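You operate a simulated robot arm through the tools that you are given. There is no shell and no other tool.

Carry out the task below with a simulated robot arm. There is one attempt and no reset: what you move stays moved.

JOB
Press the padded pack to the card's height, check it with the gauge and slide the bridge back.

It is judged by the outcome, as a careful person would: the job done as asked, and still so three seconds after it is handed in. It fails if anything else is knocked over, pushed out of place, dropped, spilled or broken.

ROBOT AND FRAMES
A 7-joint arm with a two-finger gripper, fixed in place. Base frame: the origin is on the floor under the middle of its stand, x ahead of it, y to its left, z up; the work surface is at about z = 0.8. Readings come in m, rad, newtons and seconds.
It reaches about 0.832 m from its shoulder. Its first joint turns from -2.496 to 2.496 rad. Payload 1.47 kg.
The TCP is the grasp point between the finger pads, 0.016 m short of the fingertips. In the tool frame z runs along the fingers and y along their closing line. The gripper opens to 0.087 m; its body begins 0.055 m behind the TCP.
Orientation is that of the tool frame in the base frame, as [roll, pitch, yaw] about the fixed x, y, z axes, in that order (R = Rz(yaw) Ry(pitch) Rx(roll)). With the fingers straight down and closing along the base's y, the tool's x points along the base's -x, its y along +y and its z along -z.

CONTROLS
- The arm moves only by the tool jog_arm. Its argument "deltas" is a list of rows, each an object of numbers (a shift or turn left out is 0, a gripper value left out holds the last): "ax", "ay", "az": the turn, a rotation vector about the base's x, y, z in rad; "tx", "ty", "tz": the shift along the base's x, y, z in m; "fingers": the closure, from 0 (fully open) to 1 (shut). In form: [{"ax": .., "ay": .., "az": .., "tx": .., "ty": .., "tz": .., "fingers": ..}, ...]. A call has 1 to 20 rows; each row shifts and turns the commanded pose from where the row before left it. Each row takes 0.2 s and may step no farther than 0.05 m and 0.15 rad from the row before; otherwise, or with a gripper value out of range, the whole call is refused. Where a pose cannot be reached the arm comes as near as it can. A force on the tool above 70 N (or 10 N above the force at the start of the call, whichever is more), or a blocked arm, ends the call early, and 0.2 s more pass. Each finger travels about 0.045 m/s and halts on what it meets, pressing with about 28 N; the grip force reading is that of the motor and also rises with nothing between the fingers. The clock runs only during rows and for 0.2 s after the last one: add rows that do not move to give the fingers time. The reply holds the time, the measured pose of the TCP, the force on the tool along the base axes, the opening and the grip force, in the units named above and with some noise, with the torque about the TCP (base axes, N m) and any sound that the robot's microphone picked up.
- Cameras (640 x 400 px; columns grow to the right, rows downward): "scene" is fixed at [0.218, 0.6503, 1.8658]; the picture's right is [-0.88, -0.47, 0.00], its down [-0.38, 0.72, -0.58] and it looks along [0.27, -0.51, -0.81] (base axes); focal length 347 px, centre (320, 200). "wrist" rides on the gripper at [0.073, 0.012, -0.09] in the tool frame; the picture's right is [-0.16, 0.99, 0.00], its down [-0.72, -0.12, -0.68] and it looks along [-0.67, -0.11, 0.73] (tool axes); focal length 247 px, centre (320, 200). There is no depth. A picture from a camera that has moved, and an enlarged one, comes with that camera's place and axes in the base frame and with its lens.
- camera(camera): a new picture of that camera. The clock stands still meanwhile.
- move_column(by): slides the trunk up (or, below 0, down) by that many m; the arm rides with it, the base frame stays. It gives what a move gives, with no picture.
- inspect(camera, box): a new picture of the part [left, top, right, bottom] of that camera's present view, enlarged. The clock stands still meanwhile.
- finish_job(): hands the job in; it is judged then, once.

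Places have to be worked out from the pictures, the camera data and where the tool is seen. Open the gripper and draw the arm clear of the work before you hand the job in, unless the task says otherwise.

The tools are called after ">>>" as name(argument=value, ...) on one line, values as JSON. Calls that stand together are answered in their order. jog_arm: Moves the arm, as the interface text tells. Its arguments: {"type":"object","properties":{"deltas":{"type":"array"}},"required":["deltas"]} The other tools are called the same way: move_column (by) moves the trunk up or down; camera (camera) takes a picture; inspect (camera, box) takes an enlarged picture of a part of a camera's view; finish_job () hands the job in.

At the start:

```text
time: 0.0
position: [0.489, 0.1025, 1.3929]
ee_rot: [3.141, 0.0, -3.141]
ft_force: [0.2, 1.0, -1.1]
moment: [0.0, 0.0, -0.01]
opening: 0.0871
grasp_force: 0.1
trunk travel left (down, up): [-1.103, 0.137]
```

scene: 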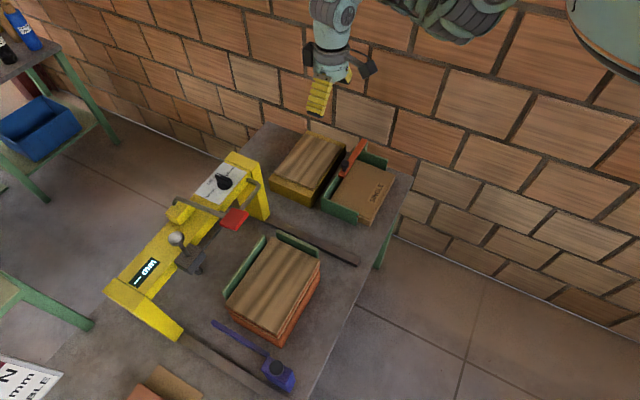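
wrist: 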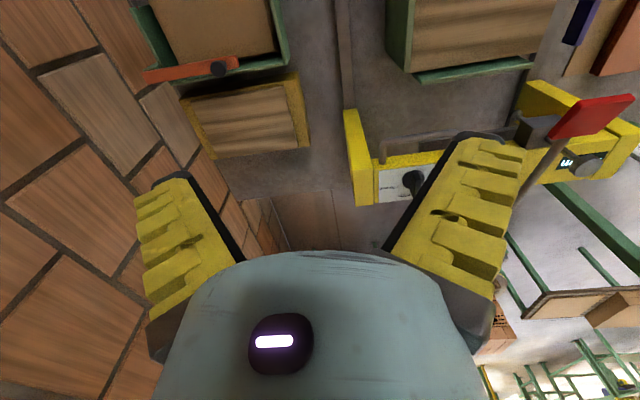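

I start by looking closely at the scene: a yellow bridge spans a bench with rails, there are a few packs/blocks, and a purple gauge-like tool. I take enlarged views to identify the items.

>>> inspect(camera="scene", box=[100, 130, 280, 340])

>>> inspect(camera="scene", box=[240, 110, 420, 260])

>>> inspect(camera="scene", box=[180, 220, 360, 400])

>>> inspect(camera="scene", box=[0, 300, 220, 400])

```text
1.90 times, centred on (190, 235) of scene
camera zoom: at [0.218, 0.6503, 1.8658], right [-0.88, -0.47, 0.0], down [-0.38, 0.72, -0.58], along [0.27, -0.51, -0.81], focal length 661 px, centre (568, 133)
```

zoom: 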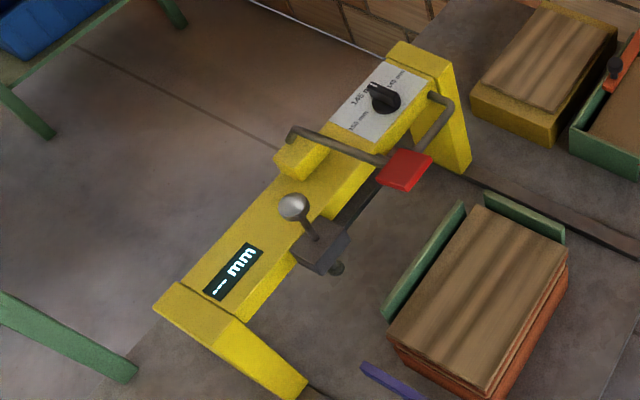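

```text
2.67 times, centred on (330, 185) of scene
camera zoom: at [0.218, 0.6503, 1.8658], right [-0.88, -0.47, 0.0], down [-0.38, 0.72, -0.58], along [0.27, -0.51, -0.81], focal length 925 px, centre (293, 240)
```

zoom: 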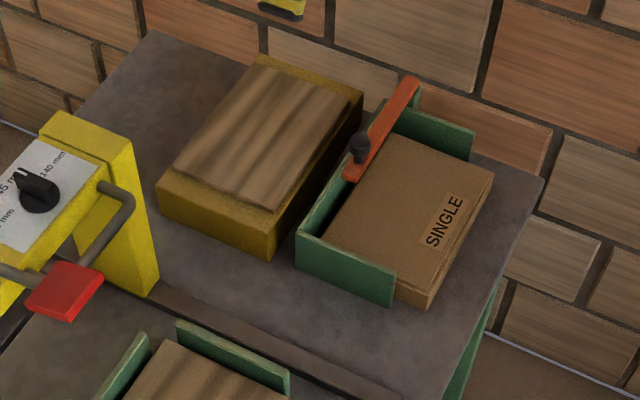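

```text
2.22 times, centred on (270, 310) of scene
camera zoom: at [0.218, 0.6503, 1.8658], right [-0.88, -0.47, 0.0], down [-0.38, 0.72, -0.58], along [0.27, -0.51, -0.81], focal length 771 px, centre (431, -44)
```

zoom: 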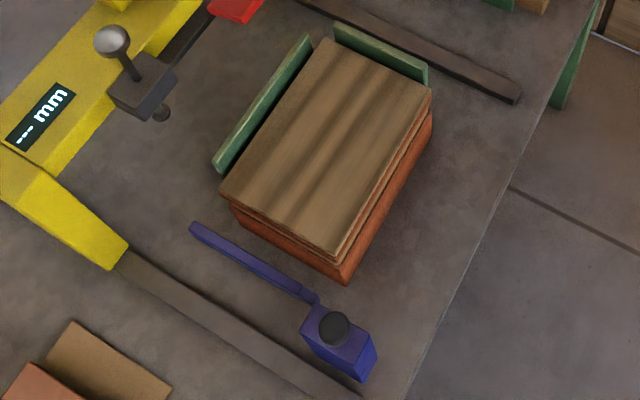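

```text
2.91 times, centred on (110, 350) of scene
camera zoom: at [0.218, 0.6503, 1.8658], right [-0.88, -0.47, 0.0], down [-0.38, 0.72, -0.58], along [0.27, -0.51, -0.81], focal length 1009 px, centre (931, -236)
```

zoom: 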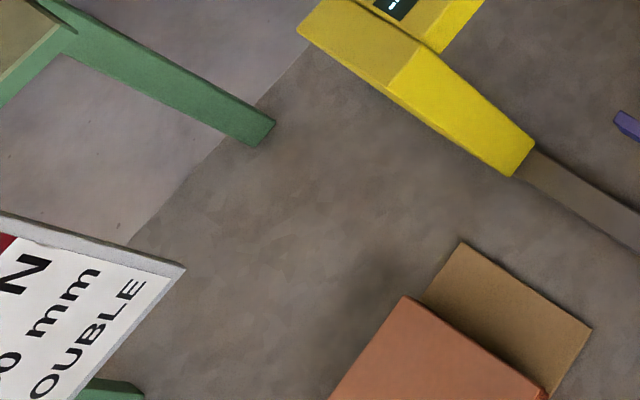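

The card is cut off at the picture's lower left (seems "…N / …0 mm / DOUBLE"), so I need the wrist camera to read it. I turn the tool to look toward +x,+y while staying high.

>>> jog_arm(deltas=[{"az": 0.15, "ty": 0.04}, {"az": 0.15, "ty": 0.04}, {"az": 0.15, "ty": 0.04}, {"az": 0.15, "ty": 0.04}, {"az": 0.1, "ty": 0.04}])

>>> camera(camera="wrist")

```text
time: 1.2
position: [0.4859, 0.3006, 1.3875]
ee_rot: [-3.141, -0.001, -2.439]
ft_force: [0.2, 0.4, 0.5]
moment: [0.01, 0.03, -0.01]
opening: 0.0873
grasp_force: 0.0
out of reach, approached as far as the arm can: row 2
trunk travel left (down, up): [-1.103, 0.137]
```

```text
taken
camera wrist: at [0.425, 0.2628, 1.478], right [-0.52, 0.86, 0.0], down [0.63, 0.38, 0.68], along [0.58, 0.35, -0.73], focal length 247 px, centre (320, 200)
```

wrist: 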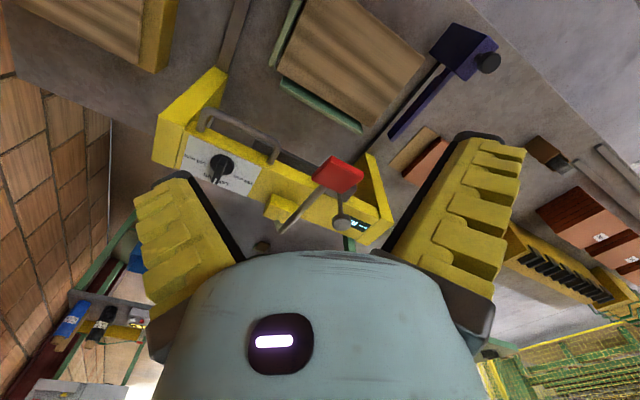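

The card is hidden behind the gripper in this view, and the arm is near its reach limit because the trunk is high. I lower the trunk 0.2 m (TCP to about 1.19, still well above everything) and then jog up and tilt the view outward.

>>> move_column(by=-0.2)

>>> jog_arm(deltas=[{"tz": 0.04}, {"tz": 0.04, "ax": 0.07, "ay": -0.115}, {"tz": 0.04, "ax": 0.07, "ay": -0.115}, {"tz": 0.04, "ax": 0.07, "ay": -0.115}, {"tz": 0.02, "ax": 0.035, "ay": -0.057}])

>>> camera(camera="wrist")

```text
time: 3.4
position: [0.4887, 0.3018, 1.186]
ee_rot: [3.14, 0.001, -2.441]
ft_force: [0.0, 0.2, -0.4]
moment: [0.01, -0.03, 0.0]
opening: 0.0869
grasp_force: 0.1
trunk travel left (down, up): [-0.903, 0.337]
```

```text
time: 4.6
position: [0.3948, 0.3541, 1.2297]
ee_rot: [-3.097, 0.405, -2.431]
ft_force: [-0.1, 0.8, -0.2]
moment: [0.02, -0.01, 0.03]
opening: 0.0869
grasp_force: 0.0
out of reach, approached as far as the arm can: row 1, 2, 3, 4, 5
trunk travel left (down, up): [-0.903, 0.337]
```

```text
taken
camera wrist: at [0.3073, 0.2995, 1.2852], right [-0.52, 0.85, 0.02], down [0.36, 0.19, 0.91], along [0.78, 0.49, -0.4], focal length 247 px, centre (320, 200)
```

wrist: 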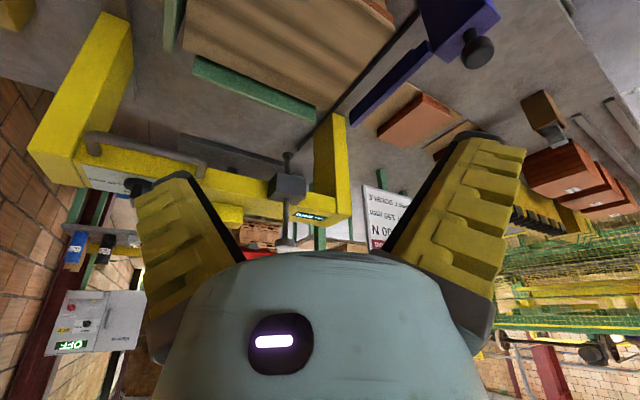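

The card is now partly visible between the fingers (upside down). I zoom in on it.

>>> inspect(camera="wrist", box=[350, 170, 430, 260])

>>> inspect(camera="wrist", box=[70, 130, 350, 250])

```text
4.44 times, centred on (390, 215) of wrist
camera zoom: at [0.3073, 0.2995, 1.2852], right [-0.52, 0.85, 0.02], down [0.36, 0.19, 0.91], along [0.78, 0.49, -0.4], focal length 1098 px, centre (9, 133)
```

zoom: 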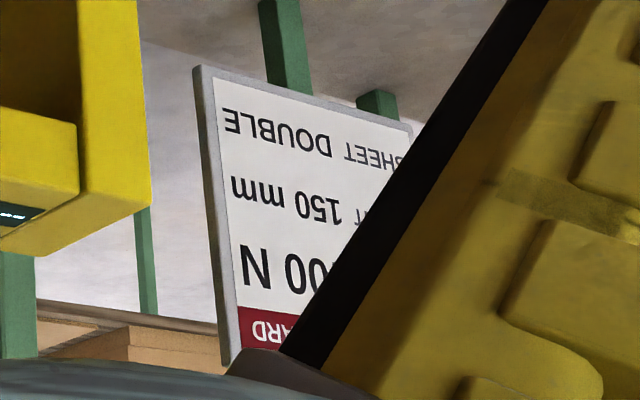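

```text
2.29 times, centred on (210, 190) of wrist
camera zoom: at [0.3073, 0.2995, 1.2852], right [-0.52, 0.85, 0.02], down [0.36, 0.19, 0.91], along [0.78, 0.49, -0.4], focal length 564 px, centre (571, 223)
```

zoom: 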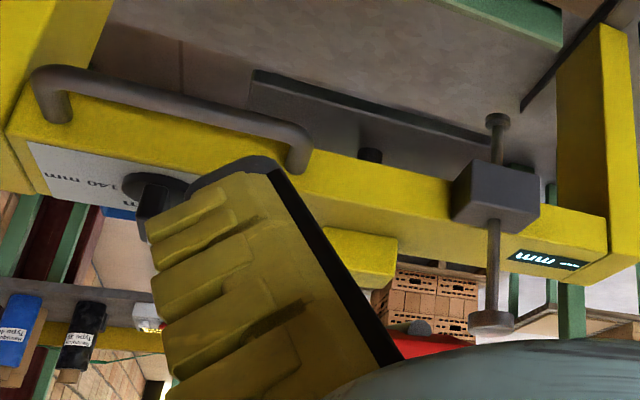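

The card reads "…ARD / ?00 N / …T 150 mm / SHEET DOUBLE"; I turn slightly further left to see all of it.

>>> jog_arm(deltas=[{"az": 0.13}, {"az": 0.13}])

>>> camera(camera="wrist")

>>> inspect(camera="wrist", box=[270, 150, 420, 260])

```text
time: 5.2
position: [0.3947, 0.3548, 1.2305]
ee_rot: [-3.099, 0.404, -2.167]
ft_force: [-1.0, -0.3, 0.1]
moment: [0.0, -0.03, 0.0]
opening: 0.0868
grasp_force: 0.1
trunk travel left (down, up): [-0.903, 0.337]
```

```text
taken
camera wrist: at [0.3245, 0.2782, 1.2851], right [-0.73, 0.69, 0.02], down [0.29, 0.28, 0.91], along [0.62, 0.67, -0.4], focal length 247 px, centre (320, 200)
```

wrist: 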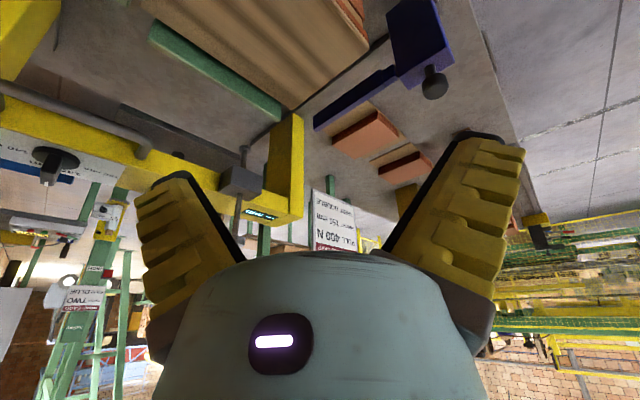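

```text
3.64 times, centred on (345, 205) of wrist
camera zoom: at [0.3245, 0.2782, 1.2851], right [-0.73, 0.69, 0.02], down [0.29, 0.28, 0.91], along [0.62, 0.67, -0.4], focal length 898 px, centre (229, 182)
```

zoom: 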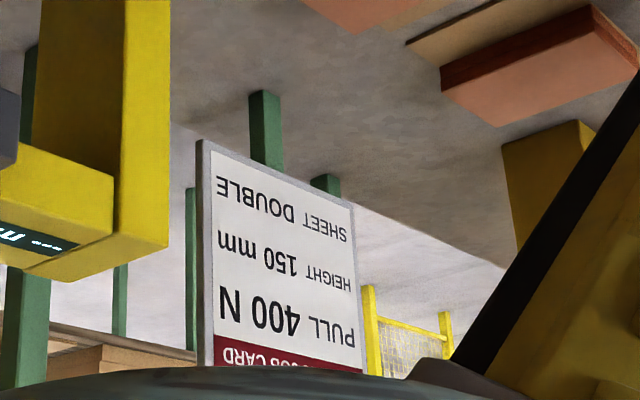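

The job card reads PULL 400 N, HEIGHT 150 mm, SHEET DOUBLE, so the height wanted is 150 mm. There is another notice in the lower left; I look at it, the knob plate, and the packs.

>>> inspect(camera="wrist", box=[30, 250, 150, 330])

>>> inspect(camera="wrist", box=[0, 60, 320, 260])

>>> inspect(camera="wrist", box=[300, 0, 460, 200])

```text
5.00 times, centred on (90, 290) of wrist
camera zoom: at [0.3245, 0.2782, 1.2851], right [-0.73, 0.69, 0.02], down [0.29, 0.28, 0.91], along [0.62, 0.67, -0.4], focal length 1235 px, centre (1470, -250)
```

zoom: 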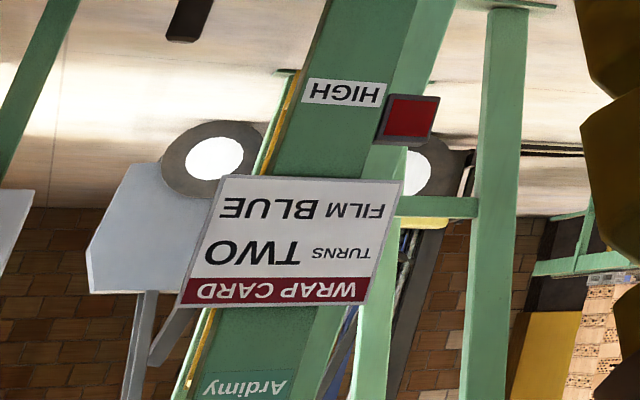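

```text
2.00 times, centred on (160, 160) of wrist
camera zoom: at [0.3245, 0.2782, 1.2851], right [-0.73, 0.69, 0.02], down [0.29, 0.28, 0.91], along [0.62, 0.67, -0.4], focal length 494 px, centre (640, 280)
```

zoom: 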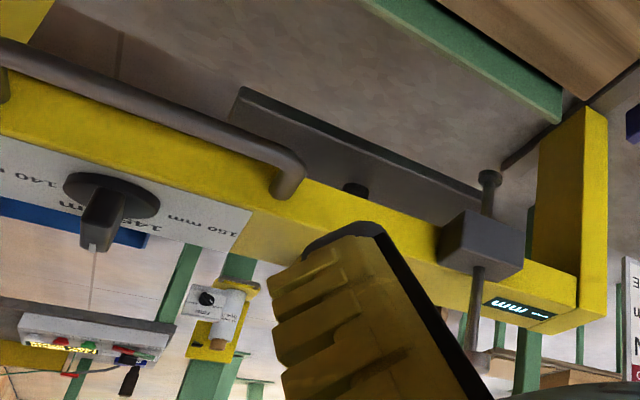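

```text
2.00 times, centred on (380, 100) of wrist
camera zoom: at [0.3245, 0.2782, 1.2851], right [-0.73, 0.69, 0.02], down [0.29, 0.28, 0.91], along [0.62, 0.67, -0.4], focal length 494 px, centre (200, 400)
```

zoom: 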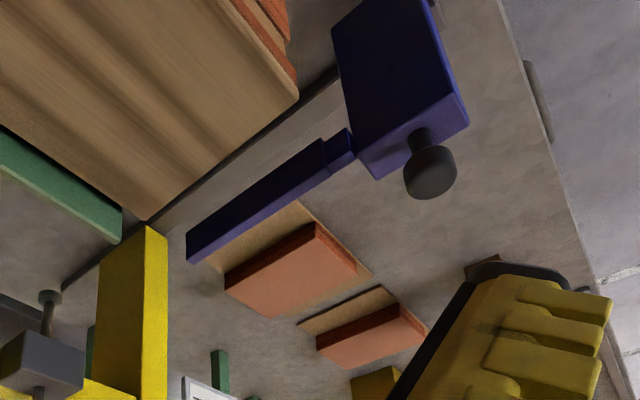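

Knob currently points at 145 mm; I need 150. I estimate: knob (0.739, 0.243, 1.10), bridge handle at x≈0.657, y 0.20–0.32, z≈1.09, red lever paddle (0.572, 0.378, 1.236), gauge plunger ball (0.687, 0.466, 1.18), pack x 0.42–0.59, y 0.265–0.50. I move lower and look straight along +x to see the bridge's face and platen.

>>> jog_arm(deltas=[{"az": -0.14, "tz": -0.025, "tx": -0.02}, {"az": -0.14, "tz": -0.025, "tx": -0.02}, {"az": -0.14, "tz": -0.025, "tx": -0.02}, {"az": -0.14, "tz": -0.025}, {"az": -0.14}])

>>> camera(camera="wrist")

>>> camera(camera="scene")

```text
time: 6.4
position: [0.335, 0.354, 1.1305]
ee_rot: [-3.096, 0.406, -2.872]
ft_force: [-0.3, -1.3, -0.5]
moment: [0.0, 0.0, -0.04]
opening: 0.0869
grasp_force: 0.1
trunk travel left (down, up): [-0.903, 0.337]
```

```text
taken
camera wrist: at [0.2329, 0.3415, 1.1849], right [-0.11, 0.99, 0.02], down [0.4, 0.02, 0.91], along [0.91, 0.11, -0.4], focal length 247 px, centre (320, 200)
```

wrist: 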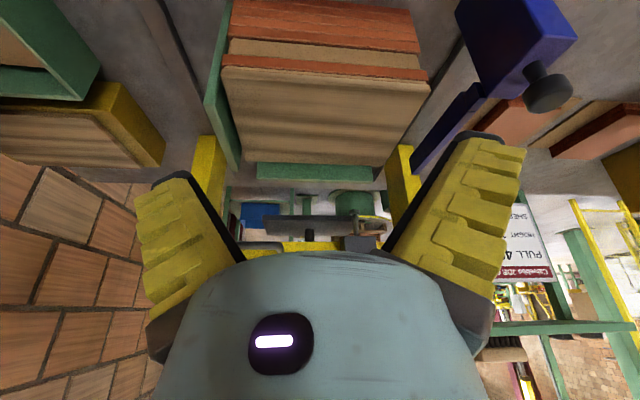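

```text
taken
```

scene: 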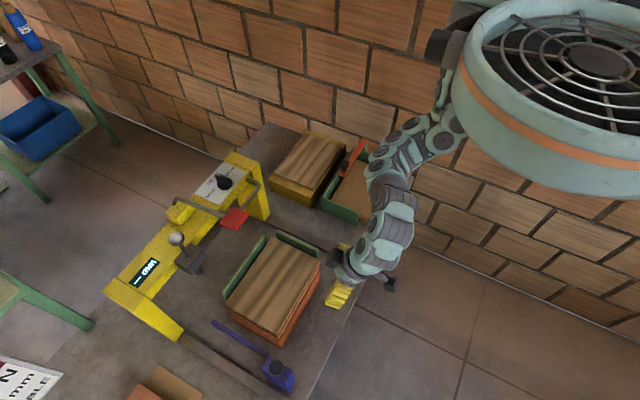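

The pack in the green corner stop shows alternating orange and cardboard pad layers. I zoom on the bridge's underside and platen.

>>> inspect(camera="wrist", box=[200, 150, 420, 260])

>>> inspect(camera="wrist", box=[180, 0, 480, 190])

>>> inspect(camera="scene", box=[150, 140, 290, 290])

```text
2.91 times, centred on (310, 205) of wrist
camera zoom: at [0.2329, 0.3415, 1.1849], right [-0.11, 0.99, 0.02], down [0.4, 0.02, 0.91], along [0.91, 0.11, -0.4], focal length 718 px, centre (349, 186)
```

zoom: 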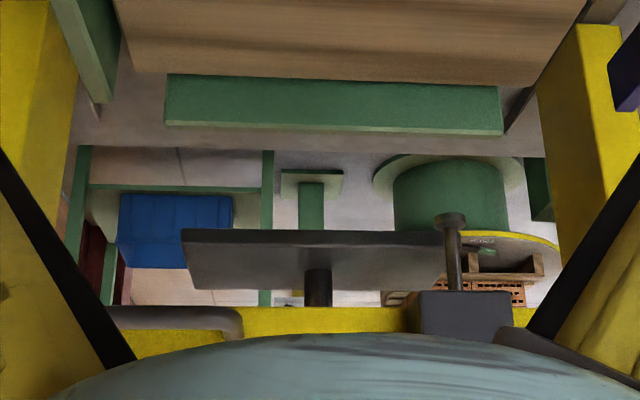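

```text
2.11 times, centred on (330, 95) of wrist
camera zoom: at [0.2329, 0.3415, 1.1849], right [-0.11, 0.99, 0.02], down [0.4, 0.02, 0.91], along [0.91, 0.11, -0.4], focal length 520 px, centre (299, 421)
```

zoom: 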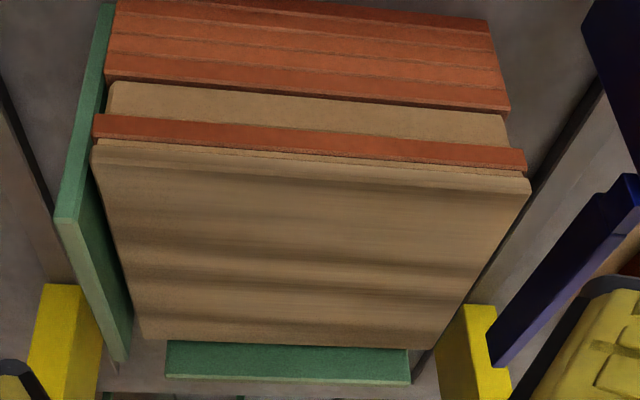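

```text
2.67 times, centred on (220, 215) of scene
camera zoom: at [0.218, 0.6503, 1.8658], right [-0.88, -0.47, 0.0], down [-0.38, 0.72, -0.58], along [0.27, -0.51, -0.81], focal length 925 px, centre (587, 160)
```

zoom: 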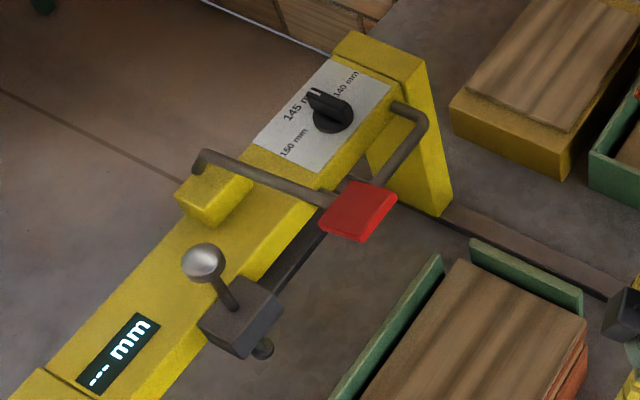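

The platen (dark plate) appears around x 0.69–0.82, y 0.285–0.455, z≈1.02, so the bridge must come about 0.25 m toward me to centre on the pack. I straighten the tool and rise on the −y side to look at the handle and knob from above.

>>> jog_arm(deltas=[{"tz": 0.03, "ty": -0.03}, {"ax": -0.015, "ay": 0.136, "ty": -0.04, "tz": 0.03}, {"ax": -0.015, "ay": 0.136, "ty": -0.04, "tz": 0.03}, {"ax": -0.015, "ay": 0.136, "ty": -0.04, "tx": 0.03}, {"az": -0.1, "tx": 0.04}, {"az": -0.1, "tx": 0.04}, {"az": -0.06, "tx": 0.04}])

>>> camera(camera="wrist")

```text
time: 8.0
position: [0.4872, 0.2114, 1.1864]
ee_rot: [3.121, 0.0, 3.141]
ft_force: [-0.4, 0.2, -1.0]
moment: [0.03, -0.04, 0.03]
opening: 0.087
grasp_force: 0.1
out of reach, approached as far as the arm can: row 1, 2
trunk travel left (down, up): [-0.903, 0.337]
```

```text
taken
camera wrist: at [0.4151, 0.2204, 1.2781], right [0.16, 0.99, 0.02], down [0.72, -0.13, 0.68], along [0.67, -0.09, -0.74], focal length 247 px, centre (320, 200)
```

wrist: 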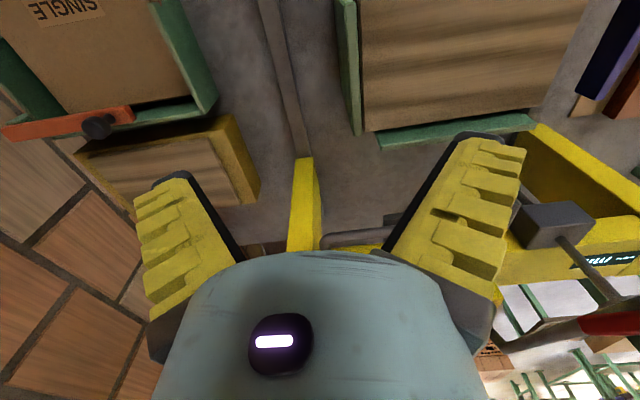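

Now I raise the trunk a little for a higher vantage and advance so that the knob and handle come into the clear area between the fingers.

>>> move_column(by=0.15)

>>> jog_arm(deltas=[{"tx": 0.04}, {"tx": 0.04}, {"tx": 0.04}])

>>> camera(camera="wrist")

```text
time: 9.7
position: [0.4873, 0.2115, 1.3373]
ee_rot: [3.122, -0.002, 3.14]
ft_force: [0.3, -0.5, 0.3]
moment: [-0.01, -0.01, 0.0]
opening: 0.0871
grasp_force: 0.0
trunk travel left (down, up): [-1.053, 0.187]
```

```text
time: 10.5
position: [0.6073, 0.2133, 1.3364]
ee_rot: [3.119, -0.004, -3.14]
ft_force: [-0.6, -0.4, 0.1]
moment: [-0.03, 0.0, 0.03]
opening: 0.0869
grasp_force: 0.1
trunk travel left (down, up): [-1.053, 0.187]
```

```text
taken
camera wrist: at [0.5351, 0.2216, 1.4278], right [0.16, 0.99, 0.02], down [0.73, -0.13, 0.68], along [0.67, -0.09, -0.74], focal length 247 px, centre (320, 200)
```

wrist: 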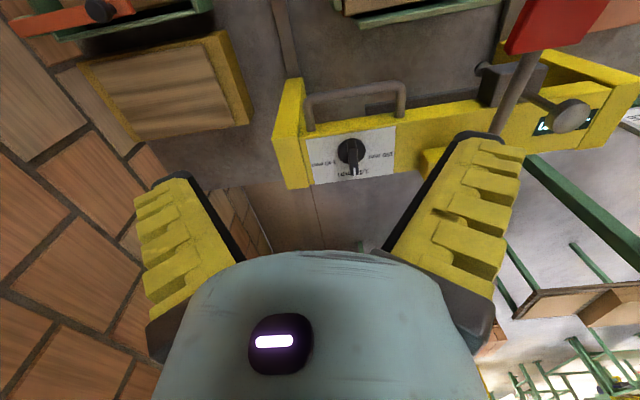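

Good view of the handle and knob; I zoom in.

>>> inspect(camera="wrist", box=[265, 60, 425, 200])

>>> inspect(camera="wrist", box=[300, 120, 410, 190])

>>> inspect(camera="wrist", box=[400, 0, 640, 190])

```text
2.86 times, centred on (345, 130) of wrist
camera zoom: at [0.5351, 0.2216, 1.4278], right [0.16, 0.99, 0.02], down [0.73, -0.13, 0.68], along [0.67, -0.09, -0.74], focal length 706 px, centre (249, 400)
```

zoom: 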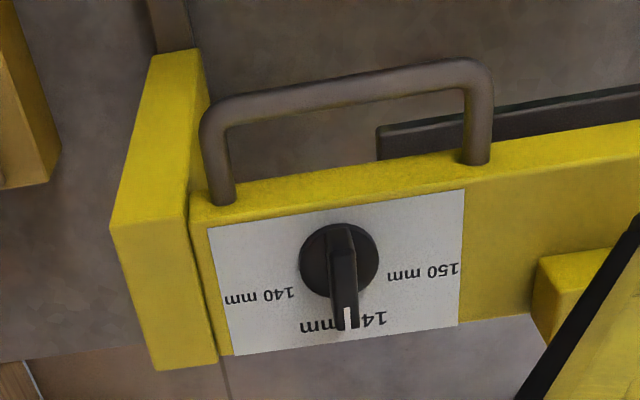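

```text
5.71 times, centred on (355, 155) of wrist
camera zoom: at [0.5351, 0.2216, 1.4278], right [0.16, 0.99, 0.02], down [0.73, -0.13, 0.68], along [0.67, -0.09, -0.74], focal length 1411 px, centre (120, 457)
```

zoom: 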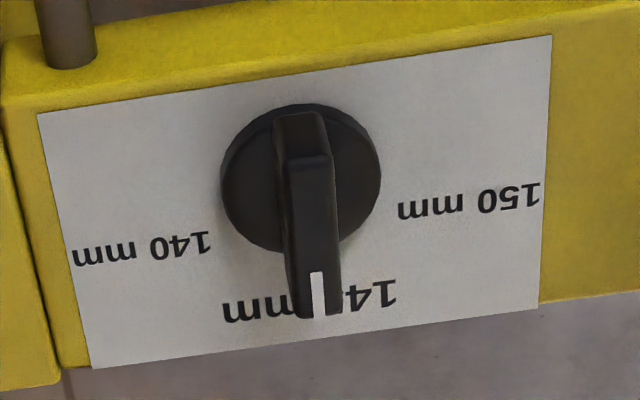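

```text
2.11 times, centred on (520, 95) of wrist
camera zoom: at [0.5351, 0.2216, 1.4278], right [0.16, 0.99, 0.02], down [0.73, -0.13, 0.68], along [0.67, -0.09, -0.74], focal length 520 px, centre (-101, 421)
```

zoom: 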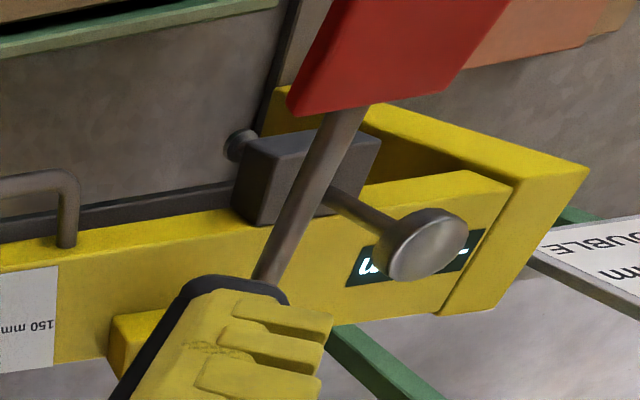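

The handle bar sits horizontally at about (0.654, 0.196–0.317, 1.095) projecting from the beam's front face (x≈0.70). The knob axis is at about (0.736, 0.245) with its pointer toward +x (145) and the 150 label about 60–65° counter-clockwise. I'll set the knob first: lower the trunk 0.1 and move over the knob with the fingers half closed.

>>> move_column(by=-0.1)

>>> jog_arm(deltas=[{"tx": 0.04, "ty": 0.01, "fingers": 0.5}, {"tx": 0.04, "ty": 0.01}, {"tx": 0.03, "ty": 0.01}, {"tx": 0.01, "ty": 0.002}])

>>> camera(camera="scene")

>>> camera(camera="wrist")

```text
time: 11.8
position: [0.6079, 0.2121, 1.2367]
ee_rot: [3.12, 0.0, -3.14]
ft_force: [-0.6, -0.5, -0.6]
moment: [0.0, 0.03, 0.01]
opening: 0.087
grasp_force: 0.1
trunk travel left (down, up): [-0.953, 0.287]
```

```text
time: 12.8
position: [0.6914, 0.2314, 1.2377]
ee_rot: [3.121, 0.0, -3.139]
ft_force: [0.0, 0.1, -0.4]
moment: [0.02, -0.02, 0.04]
opening: 0.049
grasp_force: 4.5
out of reach, approached as far as the arm can: row 3, 4
trunk travel left (down, up): [-0.953, 0.287]
```

```text
taken
```

scene: 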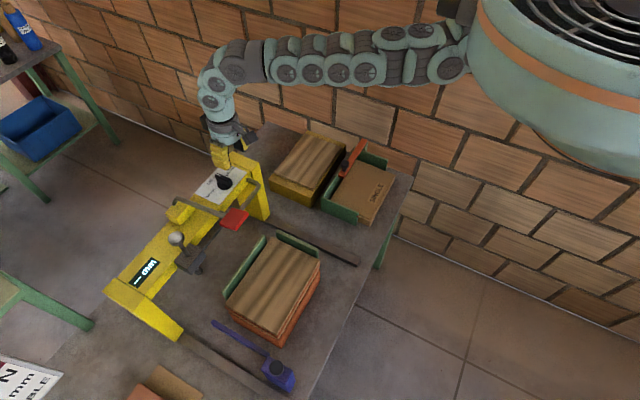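

```text
taken
camera wrist: at [0.6177, 0.2402, 1.3288], right [0.16, 0.99, 0.02], down [0.72, -0.13, 0.68], along [0.67, -0.09, -0.74], focal length 247 px, centre (320, 200)
```

wrist: 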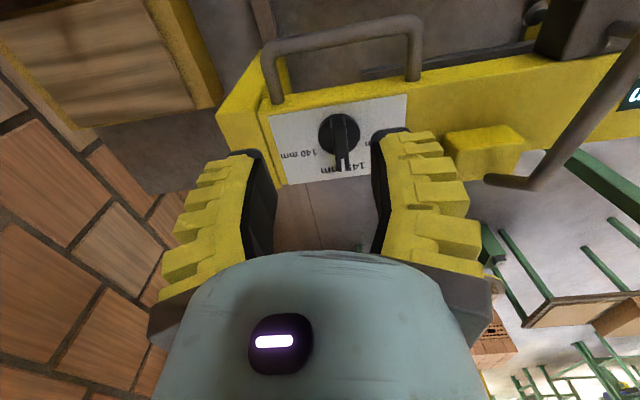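

The knob is out of reach here (the arm stops at x≈0.69), so I'll bring the bridge over first by its handle and set the dial afterwards, before pressing. I rotate the tool 90° so the fingers close along x, staying above the handle at a safe height.

>>> jog_arm(deltas=[{"tx": -0.02, "ty": 0.0, "az": 0.143}, {"tx": -0.017, "az": 0.143}, {"az": 0.143}, {"az": 0.143}, {"az": 0.143}, {"az": 0.143}, {"az": 0.143}, {"az": 0.143}, {"az": 0.143}, {"az": 0.143}, {"az": 0.141}])

>>> camera(camera="wrist")

>>> camera(camera="scene")

```text
time: 15.2
position: [0.6536, 0.2317, 1.2375]
ee_rot: [3.118, -0.001, -1.571]
ft_force: [0.3, 0.0, 0.4]
moment: [0.05, 0.0, -0.02]
opening: 0.0491
grasp_force: 3.5
trunk travel left (down, up): [-0.953, 0.287]
```

```text
taken
camera wrist: at [0.6438, 0.1575, 1.329], right [-0.99, 0.16, 0.02], down [0.13, 0.72, 0.68], along [0.09, 0.67, -0.74], focal length 247 px, centre (320, 200)
```

wrist: 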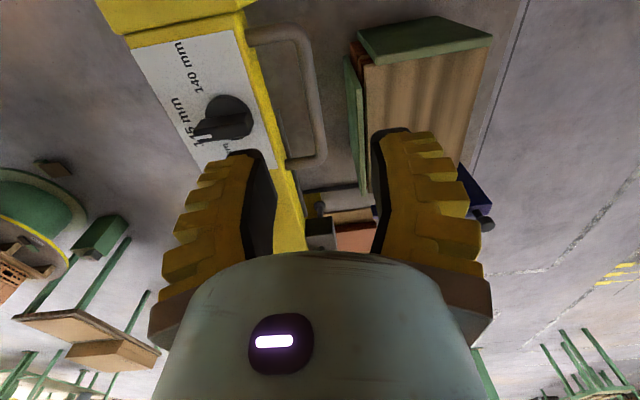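

```text
taken
```

scene: 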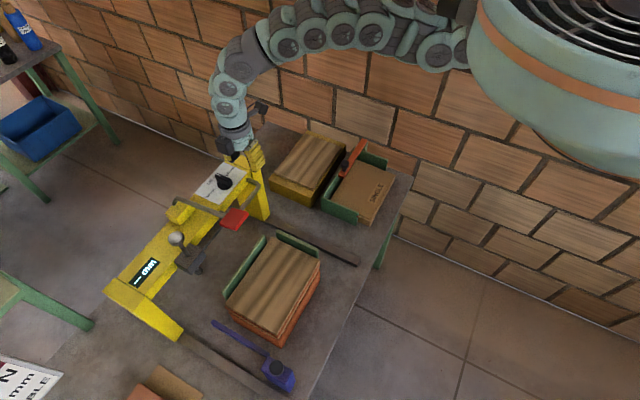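

Fingers now close along x above the handle. I zoom in to measure the gap between the handle bar and the beam versus the finger thickness.

>>> inspect(camera="wrist", box=[180, 0, 400, 200])

>>> inspect(camera="scene", box=[170, 120, 290, 240])

```text
2.00 times, centred on (290, 100) of wrist
camera zoom: at [0.6438, 0.1575, 1.329], right [-0.99, 0.16, 0.02], down [0.13, 0.72, 0.68], along [0.09, 0.67, -0.74], focal length 494 px, centre (380, 400)
```

zoom: 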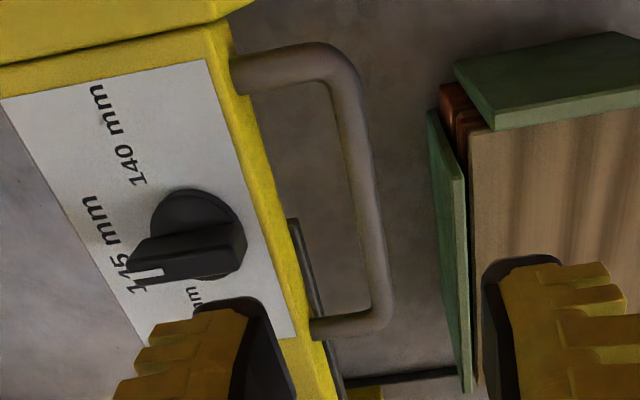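

```text
3.33 times, centred on (230, 180) of scene
camera zoom: at [0.218, 0.6503, 1.8658], right [-0.88, -0.47, 0.0], down [-0.38, 0.72, -0.58], along [0.27, -0.51, -0.81], focal length 1156 px, centre (620, 267)
```

zoom: 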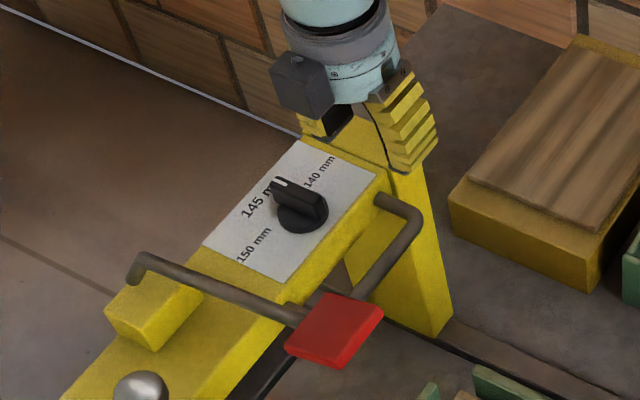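

Bar centre is at x≈0.660 (diameter ~15 mm), the beam face at ≈0.703; a finger fits in the gap. I narrow the fingers, align to (0.659, 0.245), and ride the trunk down 0.10 m to sit just above the bar.

>>> jog_arm(deltas=[{"tx": 0.005, "ty": 0.013, "ay": -0.023, "fingers": 0.68}, {}, {}])

>>> move_column(by=-0.1)

>>> inspect(camera="wrist", box=[180, 60, 420, 260])

>>> inspect(camera="scene", box=[170, 120, 290, 240])

```text
time: 16.1
position: [0.6585, 0.2432, 1.2381]
ee_rot: [-3.141, -0.001, -1.572]
ft_force: [-0.2, -0.4, 0.0]
moment: [0.0, -0.01, -0.02]
opening: 0.0338
grasp_force: 4.4
trunk travel left (down, up): [-0.953, 0.287]
```

```text
time: 17.4
position: [0.6581, 0.2444, 1.1388]
ee_rot: [-3.139, -0.001, -1.571]
ft_force: [0.5, -0.6, 0.5]
moment: [0.02, -0.03, -0.01]
opening: 0.0341
grasp_force: 5.4
trunk travel left (down, up): [-0.853, 0.387]
```

```text
2.00 times, centred on (300, 160) of wrist
camera zoom: at [0.6469, 0.1706, 1.2294], right [-0.99, 0.16, 0.0], down [0.11, 0.72, 0.68], along [0.11, 0.67, -0.73], focal length 494 px, centre (360, 280)
```

zoom: 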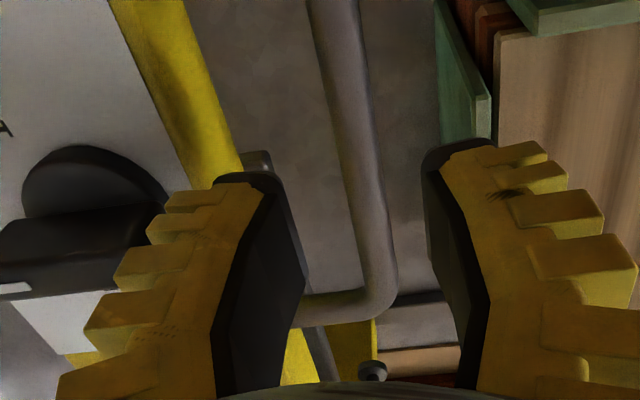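

```text
3.33 times, centred on (230, 180) of scene
camera zoom: at [0.218, 0.6503, 1.8658], right [-0.88, -0.47, 0.0], down [-0.38, 0.72, -0.58], along [0.27, -0.51, -0.81], focal length 1156 px, centre (620, 267)
```

zoom: 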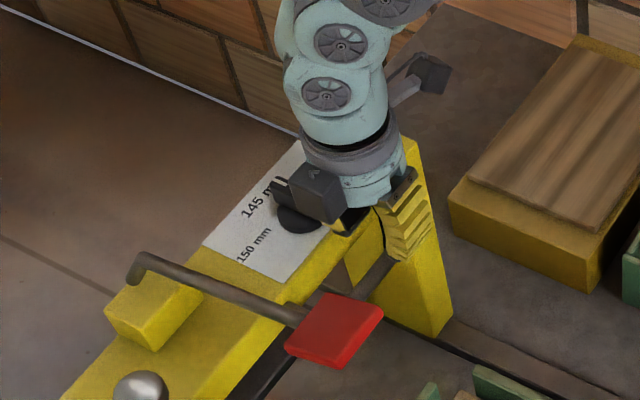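

Fingers straddle the bar line in view: the +x finger (0.679–0.695) is between bar and beam. I descend in small steps, checking force.

>>> jog_arm(deltas=[{"tz": -0.007}, {"tz": -0.007}, {"tz": -0.007}])

>>> inspect(camera="wrist", box=[180, 60, 420, 260])

```text
time: 18.2
position: [0.6587, 0.2437, 1.1179]
ee_rot: [-3.14, 0.0, -1.571]
ft_force: [-0.5, 0.3, 0.9]
moment: [-0.02, 0.01, 0.01]
opening: 0.0339
grasp_force: 4.6
trunk travel left (down, up): [-0.853, 0.387]
```

```text
2.00 times, centred on (300, 160) of wrist
camera zoom: at [0.6465, 0.1704, 1.2084], right [-0.99, 0.16, 0.0], down [0.12, 0.72, 0.68], along [0.11, 0.67, -0.73], focal length 494 px, centre (360, 280)
```

zoom: 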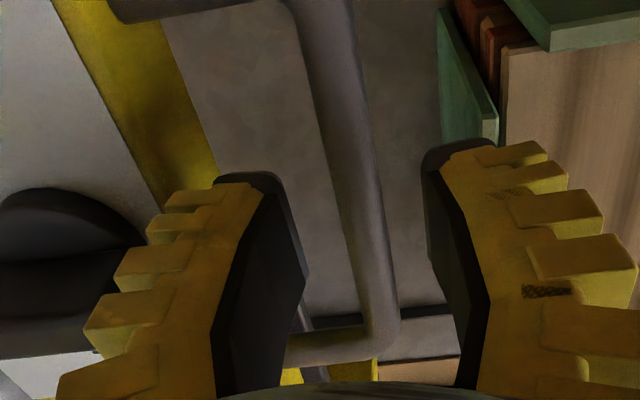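

No contact; bar lies well between the fingers. I go down a further 22 mm and close on the bar.

>>> jog_arm(deltas=[{"tz": -0.007}, {"tz": -0.007}, {"tz": -0.008}, {}])

>>> inspect(camera="wrist", box=[180, 60, 420, 260])

```text
time: 19.2
position: [0.6574, 0.2427, 1.0952]
ee_rot: [-3.14, -0.001, -1.572]
ft_force: [-0.5, -0.3, -0.1]
moment: [0.0, -0.01, 0.01]
opening: 0.034
grasp_force: 4.4
trunk travel left (down, up): [-0.853, 0.387]
```

```text
2.00 times, centred on (300, 160) of wrist
camera zoom: at [0.6469, 0.1703, 1.1864], right [-0.99, 0.16, 0.0], down [0.12, 0.72, 0.68], along [0.11, 0.67, -0.73], focal length 494 px, centre (360, 280)
```

zoom: 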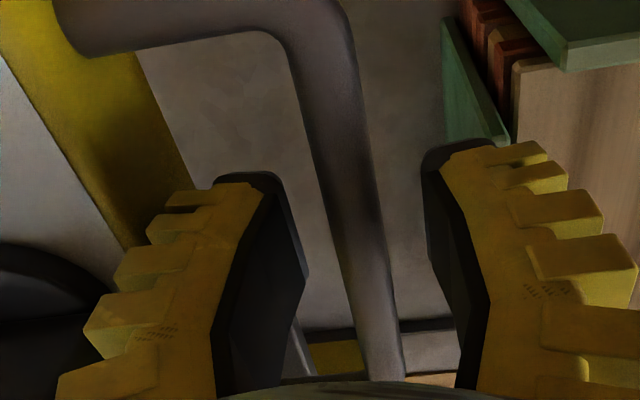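

The bar is between the pads at the TCP height. I close the gripper on it.

>>> jog_arm(deltas=[{"fingers": 1.0}, {}, {}, {}])

```text
time: 20.2
position: [0.662, 0.2461, 1.0994]
ee_rot: [-3.136, 0.0, -1.571]
ft_force: [-8.7, -5.9, 31.7]
moment: [-0.09, 0.16, 0.14]
opening: 0.006
grasp_force: 28.0
trunk travel left (down, up): [-0.853, 0.387]
```

The opening shows 6 mm with an upward force, so the fingers are pinching only the top of the bar or squeezed off it. I look.

>>> inspect(camera="wrist", box=[180, 60, 420, 260])

>>> inspect(camera="scene", box=[170, 120, 290, 240])

```text
2.00 times, centred on (300, 160) of wrist
camera zoom: at [0.6493, 0.1712, 1.1903], right [-0.99, 0.16, -0.01], down [0.11, 0.72, 0.68], along [0.11, 0.67, -0.73], focal length 494 px, centre (360, 280)
```

zoom: 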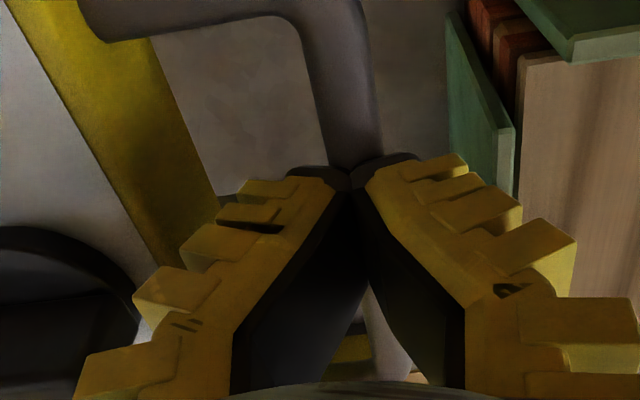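

```text
3.33 times, centred on (230, 180) of scene
camera zoom: at [0.218, 0.6503, 1.8658], right [-0.88, -0.47, 0.0], down [-0.38, 0.72, -0.58], along [0.27, -0.51, -0.81], focal length 1156 px, centre (620, 267)
```

zoom: 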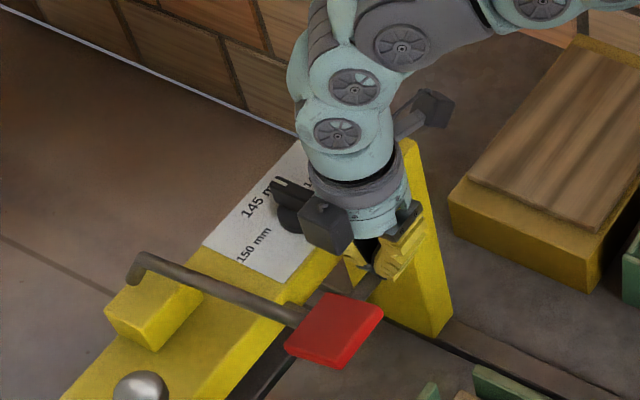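

The fingers closed above the bar, so its centre is lower than I judged (about z 1.075–1.08). I reopen, check the pose, and then go lower.

>>> jog_arm(deltas=[{"fingers": 0.66}, {}, {}])

>>> jog_arm(deltas=[{"tz": -0.007}, {"tz": -0.007}, {"tz": -0.005}, {}])

>>> inspect(camera="wrist", box=[180, 60, 420, 260])

```text
time: 21.0
position: [0.6573, 0.2442, 1.0944]
ee_rot: [-3.138, -0.002, -1.571]
ft_force: [-0.6, 1.2, 0.3]
moment: [0.0, 0.02, 0.0]
opening: 0.0358
grasp_force: 4.6
trunk travel left (down, up): [-0.853, 0.387]
```

```text
time: 22.0
position: [0.6591, 0.2436, 1.0761]
ee_rot: [-3.14, -0.001, -1.572]
ft_force: [0.1, -0.2, 0.3]
moment: [0.01, -0.02, 0.0]
opening: 0.0354
grasp_force: 4.6
trunk travel left (down, up): [-0.853, 0.387]
```

```text
2.00 times, centred on (300, 160) of wrist
camera zoom: at [0.6468, 0.1706, 1.167], right [-0.99, 0.16, 0.0], down [0.11, 0.72, 0.68], along [0.11, 0.67, -0.73], focal length 494 px, centre (360, 280)
```

zoom: 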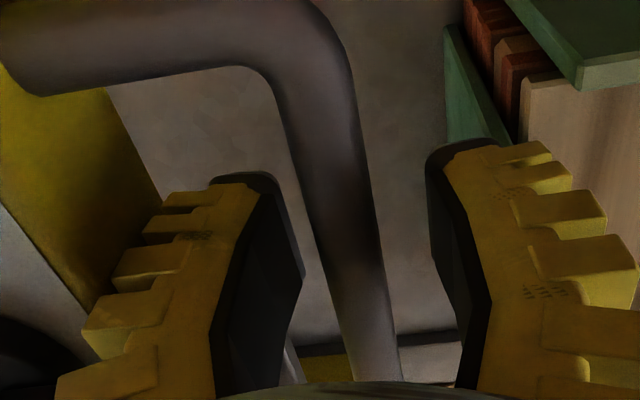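

No contact forces; I close here at z≈1.076.

>>> jog_arm(deltas=[{"fingers": 1.0}, {}, {}, {}])

>>> inspect(camera="wrist", box=[180, 60, 420, 260])

```text
time: 23.0
position: [0.6583, 0.2427, 1.0757]
ee_rot: [-3.14, -0.002, -1.572]
ft_force: [9.0, 3.9, -13.8]
moment: [0.0, 0.07, 0.14]
opening: 0.0062
grasp_force: 29.9
trunk travel left (down, up): [-0.853, 0.387]
```

```text
2.00 times, centred on (300, 160) of wrist
camera zoom: at [0.6464, 0.1704, 1.1663], right [-0.99, 0.16, 0.0], down [0.12, 0.72, 0.68], along [0.11, 0.67, -0.73], focal length 494 px, centre (360, 280)
```

zoom: 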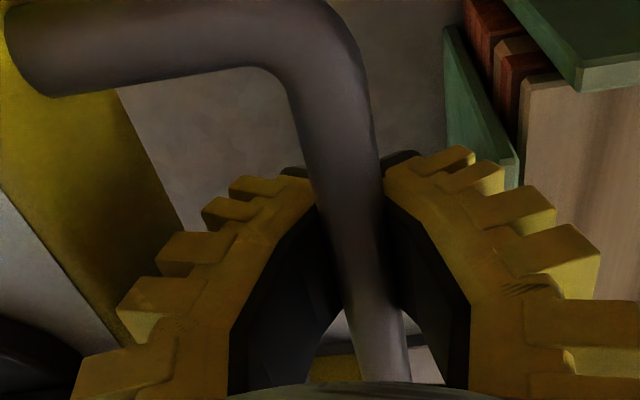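

The soft fingers now wrap around the bar. I drag the bridge slowly toward −x, starting with 5 cm, and watch the forces.

>>> jog_arm(deltas=[{"tx": -0.005, "tz": 0.003}, {"tx": -0.01}, {"tx": -0.01}, {"tx": -0.01}, {"tx": -0.01}, {}])

>>> camera(camera="scene")

>>> camera(camera="wrist")

```text
time: 24.4
position: [0.6103, 0.2424, 1.0777]
ee_rot: [3.139, 0.0, -1.57]
ft_force: [0.5, 6.7, -23.2]
moment: [-0.23, 0.03, 0.3]
opening: 0.006
grasp_force: 29.7
trunk travel left (down, up): [-0.853, 0.387]
```

```text
taken
```

scene: 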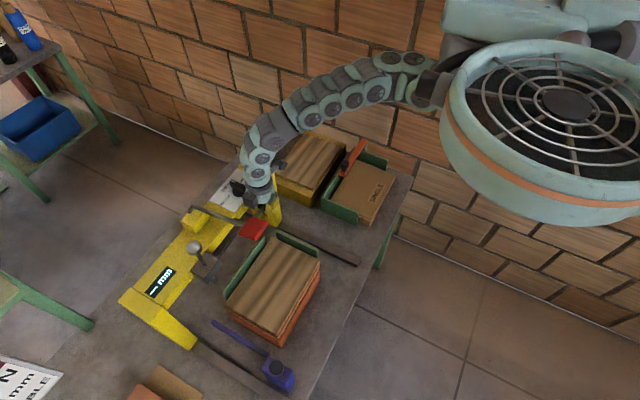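

```text
taken
camera wrist: at [0.5992, 0.1702, 1.1685], right [-0.99, 0.16, 0.0], down [0.12, 0.72, 0.68], along [0.11, 0.67, -0.73], focal length 247 px, centre (320, 200)
```

wrist: 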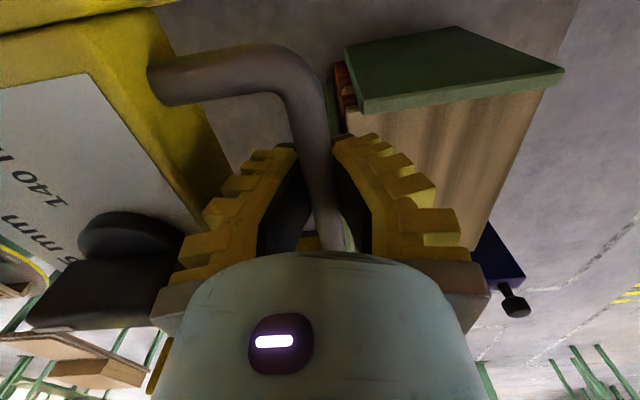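

The bridge follows smoothly along the rails. I relieve the vertical pull slightly and continue another 10 cm.

>>> jog_arm(deltas=[{"tx": -0.01, "tz": -0.006}, {"tx": -0.012}, {"tx": -0.012}, {"tx": -0.012}, {"tx": -0.012}, {"tx": -0.012}, {"tx": -0.012}, {"tx": -0.012}, {"tx": -0.006}, {}])

>>> camera(camera="scene")

```text
time: 26.6
position: [0.5231, 0.2542, 1.0618]
ee_rot: [-3.137, -0.001, -1.571]
ft_force: [3.5, -0.5, -0.6]
moment: [-0.04, 0.07, 0.0]
opening: 0.0
grasp_force: 28.4
out of reach, approached as far as the arm can: row 7, 8, 9
trunk travel left (down, up): [-0.853, 0.387]
```

```text
taken
```

scene: 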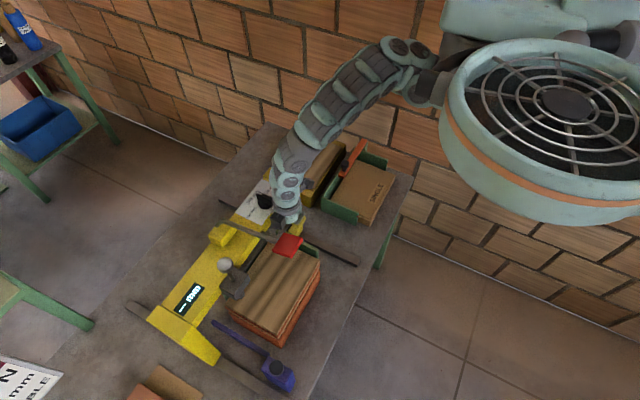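

The arm hit a reach limit (rows 7–9) and the fingers now read shut; I check whether the bar is still held.

>>> camera(camera="wrist")

>>> inspect(camera="scene", box=[190, 160, 330, 320])

```text
taken
camera wrist: at [0.5116, 0.1816, 1.1538], right [-0.99, 0.16, 0.0], down [0.11, 0.72, 0.68], along [0.11, 0.67, -0.73], focal length 247 px, centre (320, 200)
```

wrist: 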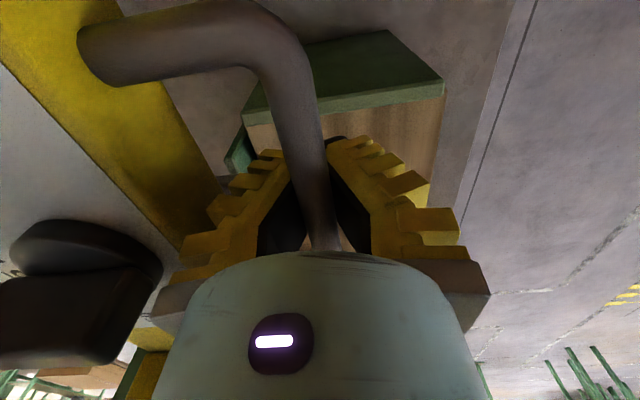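

```text
2.50 times, centred on (260, 240) of scene
camera zoom: at [0.218, 0.6503, 1.8658], right [-0.88, -0.47, 0.0], down [-0.38, 0.72, -0.58], along [0.27, -0.51, -0.81], focal length 867 px, centre (470, 100)
```

zoom: 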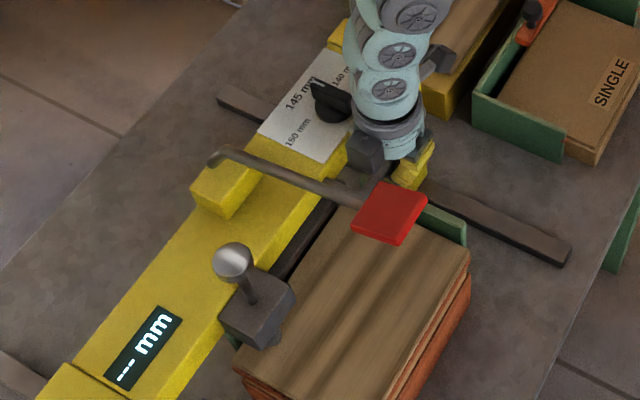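

The bar is still caged between the fingers, and the bridge is part-way. To gain room for pulling closer, I'll release, raise the trunk 0.16 m (lifting the hand straight up off the bar), then come down again with a better arm posture.

>>> jog_arm(deltas=[{"fingers": 0.64}, {}, {}, {}])

>>> inspect(camera="wrist", box=[180, 60, 420, 260])

```text
time: 27.6
position: [0.5228, 0.2551, 1.0622]
ee_rot: [-3.139, 0.001, -1.573]
ft_force: [-0.2, 0.1, -0.3]
moment: [0.0, 0.03, 0.0]
opening: 0.0373
grasp_force: 4.5
trunk travel left (down, up): [-0.853, 0.387]
```

```text
2.00 times, centred on (300, 160) of wrist
camera zoom: at [0.5114, 0.1811, 1.1536], right [-0.99, 0.16, 0.0], down [0.12, 0.72, 0.68], along [0.11, 0.67, -0.73], focal length 494 px, centre (360, 280)
```

zoom: 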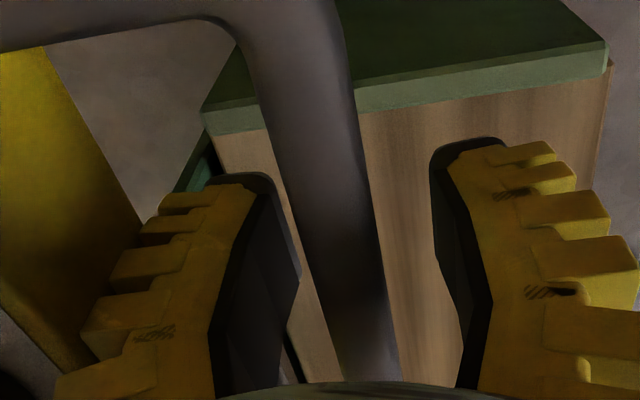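

Fingers are open around the bar with no contact. I lift straight up with the trunk.

>>> move_column(by=0.16)

>>> jog_arm(deltas=[{"tz": -0.03}, {"tz": -0.03}, {"ty": -0.008}, {}])

>>> camera(camera="wrist")

>>> camera(camera="scene")

```text
time: 29.4
position: [0.5233, 0.2548, 1.2226]
ee_rot: [-3.14, 0.0, -1.572]
ft_force: [-0.6, 0.2, 0.7]
moment: [-0.01, 0.0, 0.0]
opening: 0.0375
grasp_force: 4.2
trunk travel left (down, up): [-1.013, 0.227]
```

```text
time: 30.4
position: [0.5231, 0.2463, 1.1628]
ee_rot: [-3.14, -0.002, -1.571]
ft_force: [-0.3, -0.5, 0.8]
moment: [0.0, 0.0, 0.01]
opening: 0.0374
grasp_force: 4.4
trunk travel left (down, up): [-1.013, 0.227]
```

```text
taken
camera wrist: at [0.5111, 0.1727, 1.2535], right [-0.99, 0.16, 0.0], down [0.12, 0.72, 0.68], along [0.11, 0.67, -0.73], focal length 247 px, centre (320, 200)
```

wrist: 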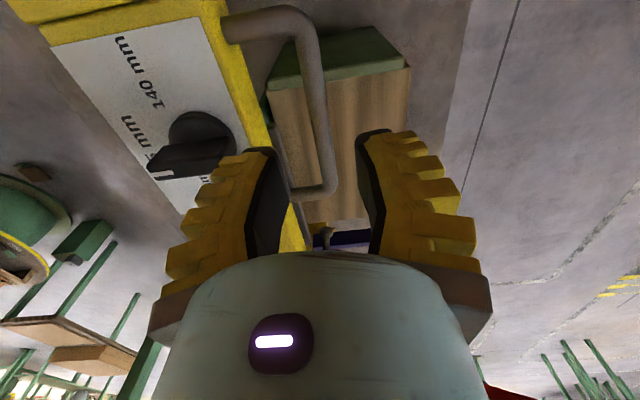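

```text
taken
```

scene: 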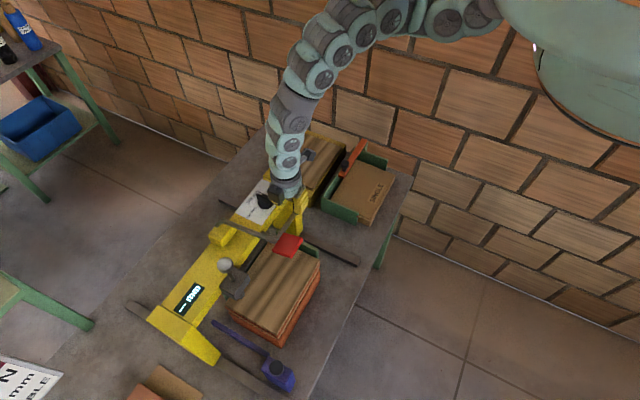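

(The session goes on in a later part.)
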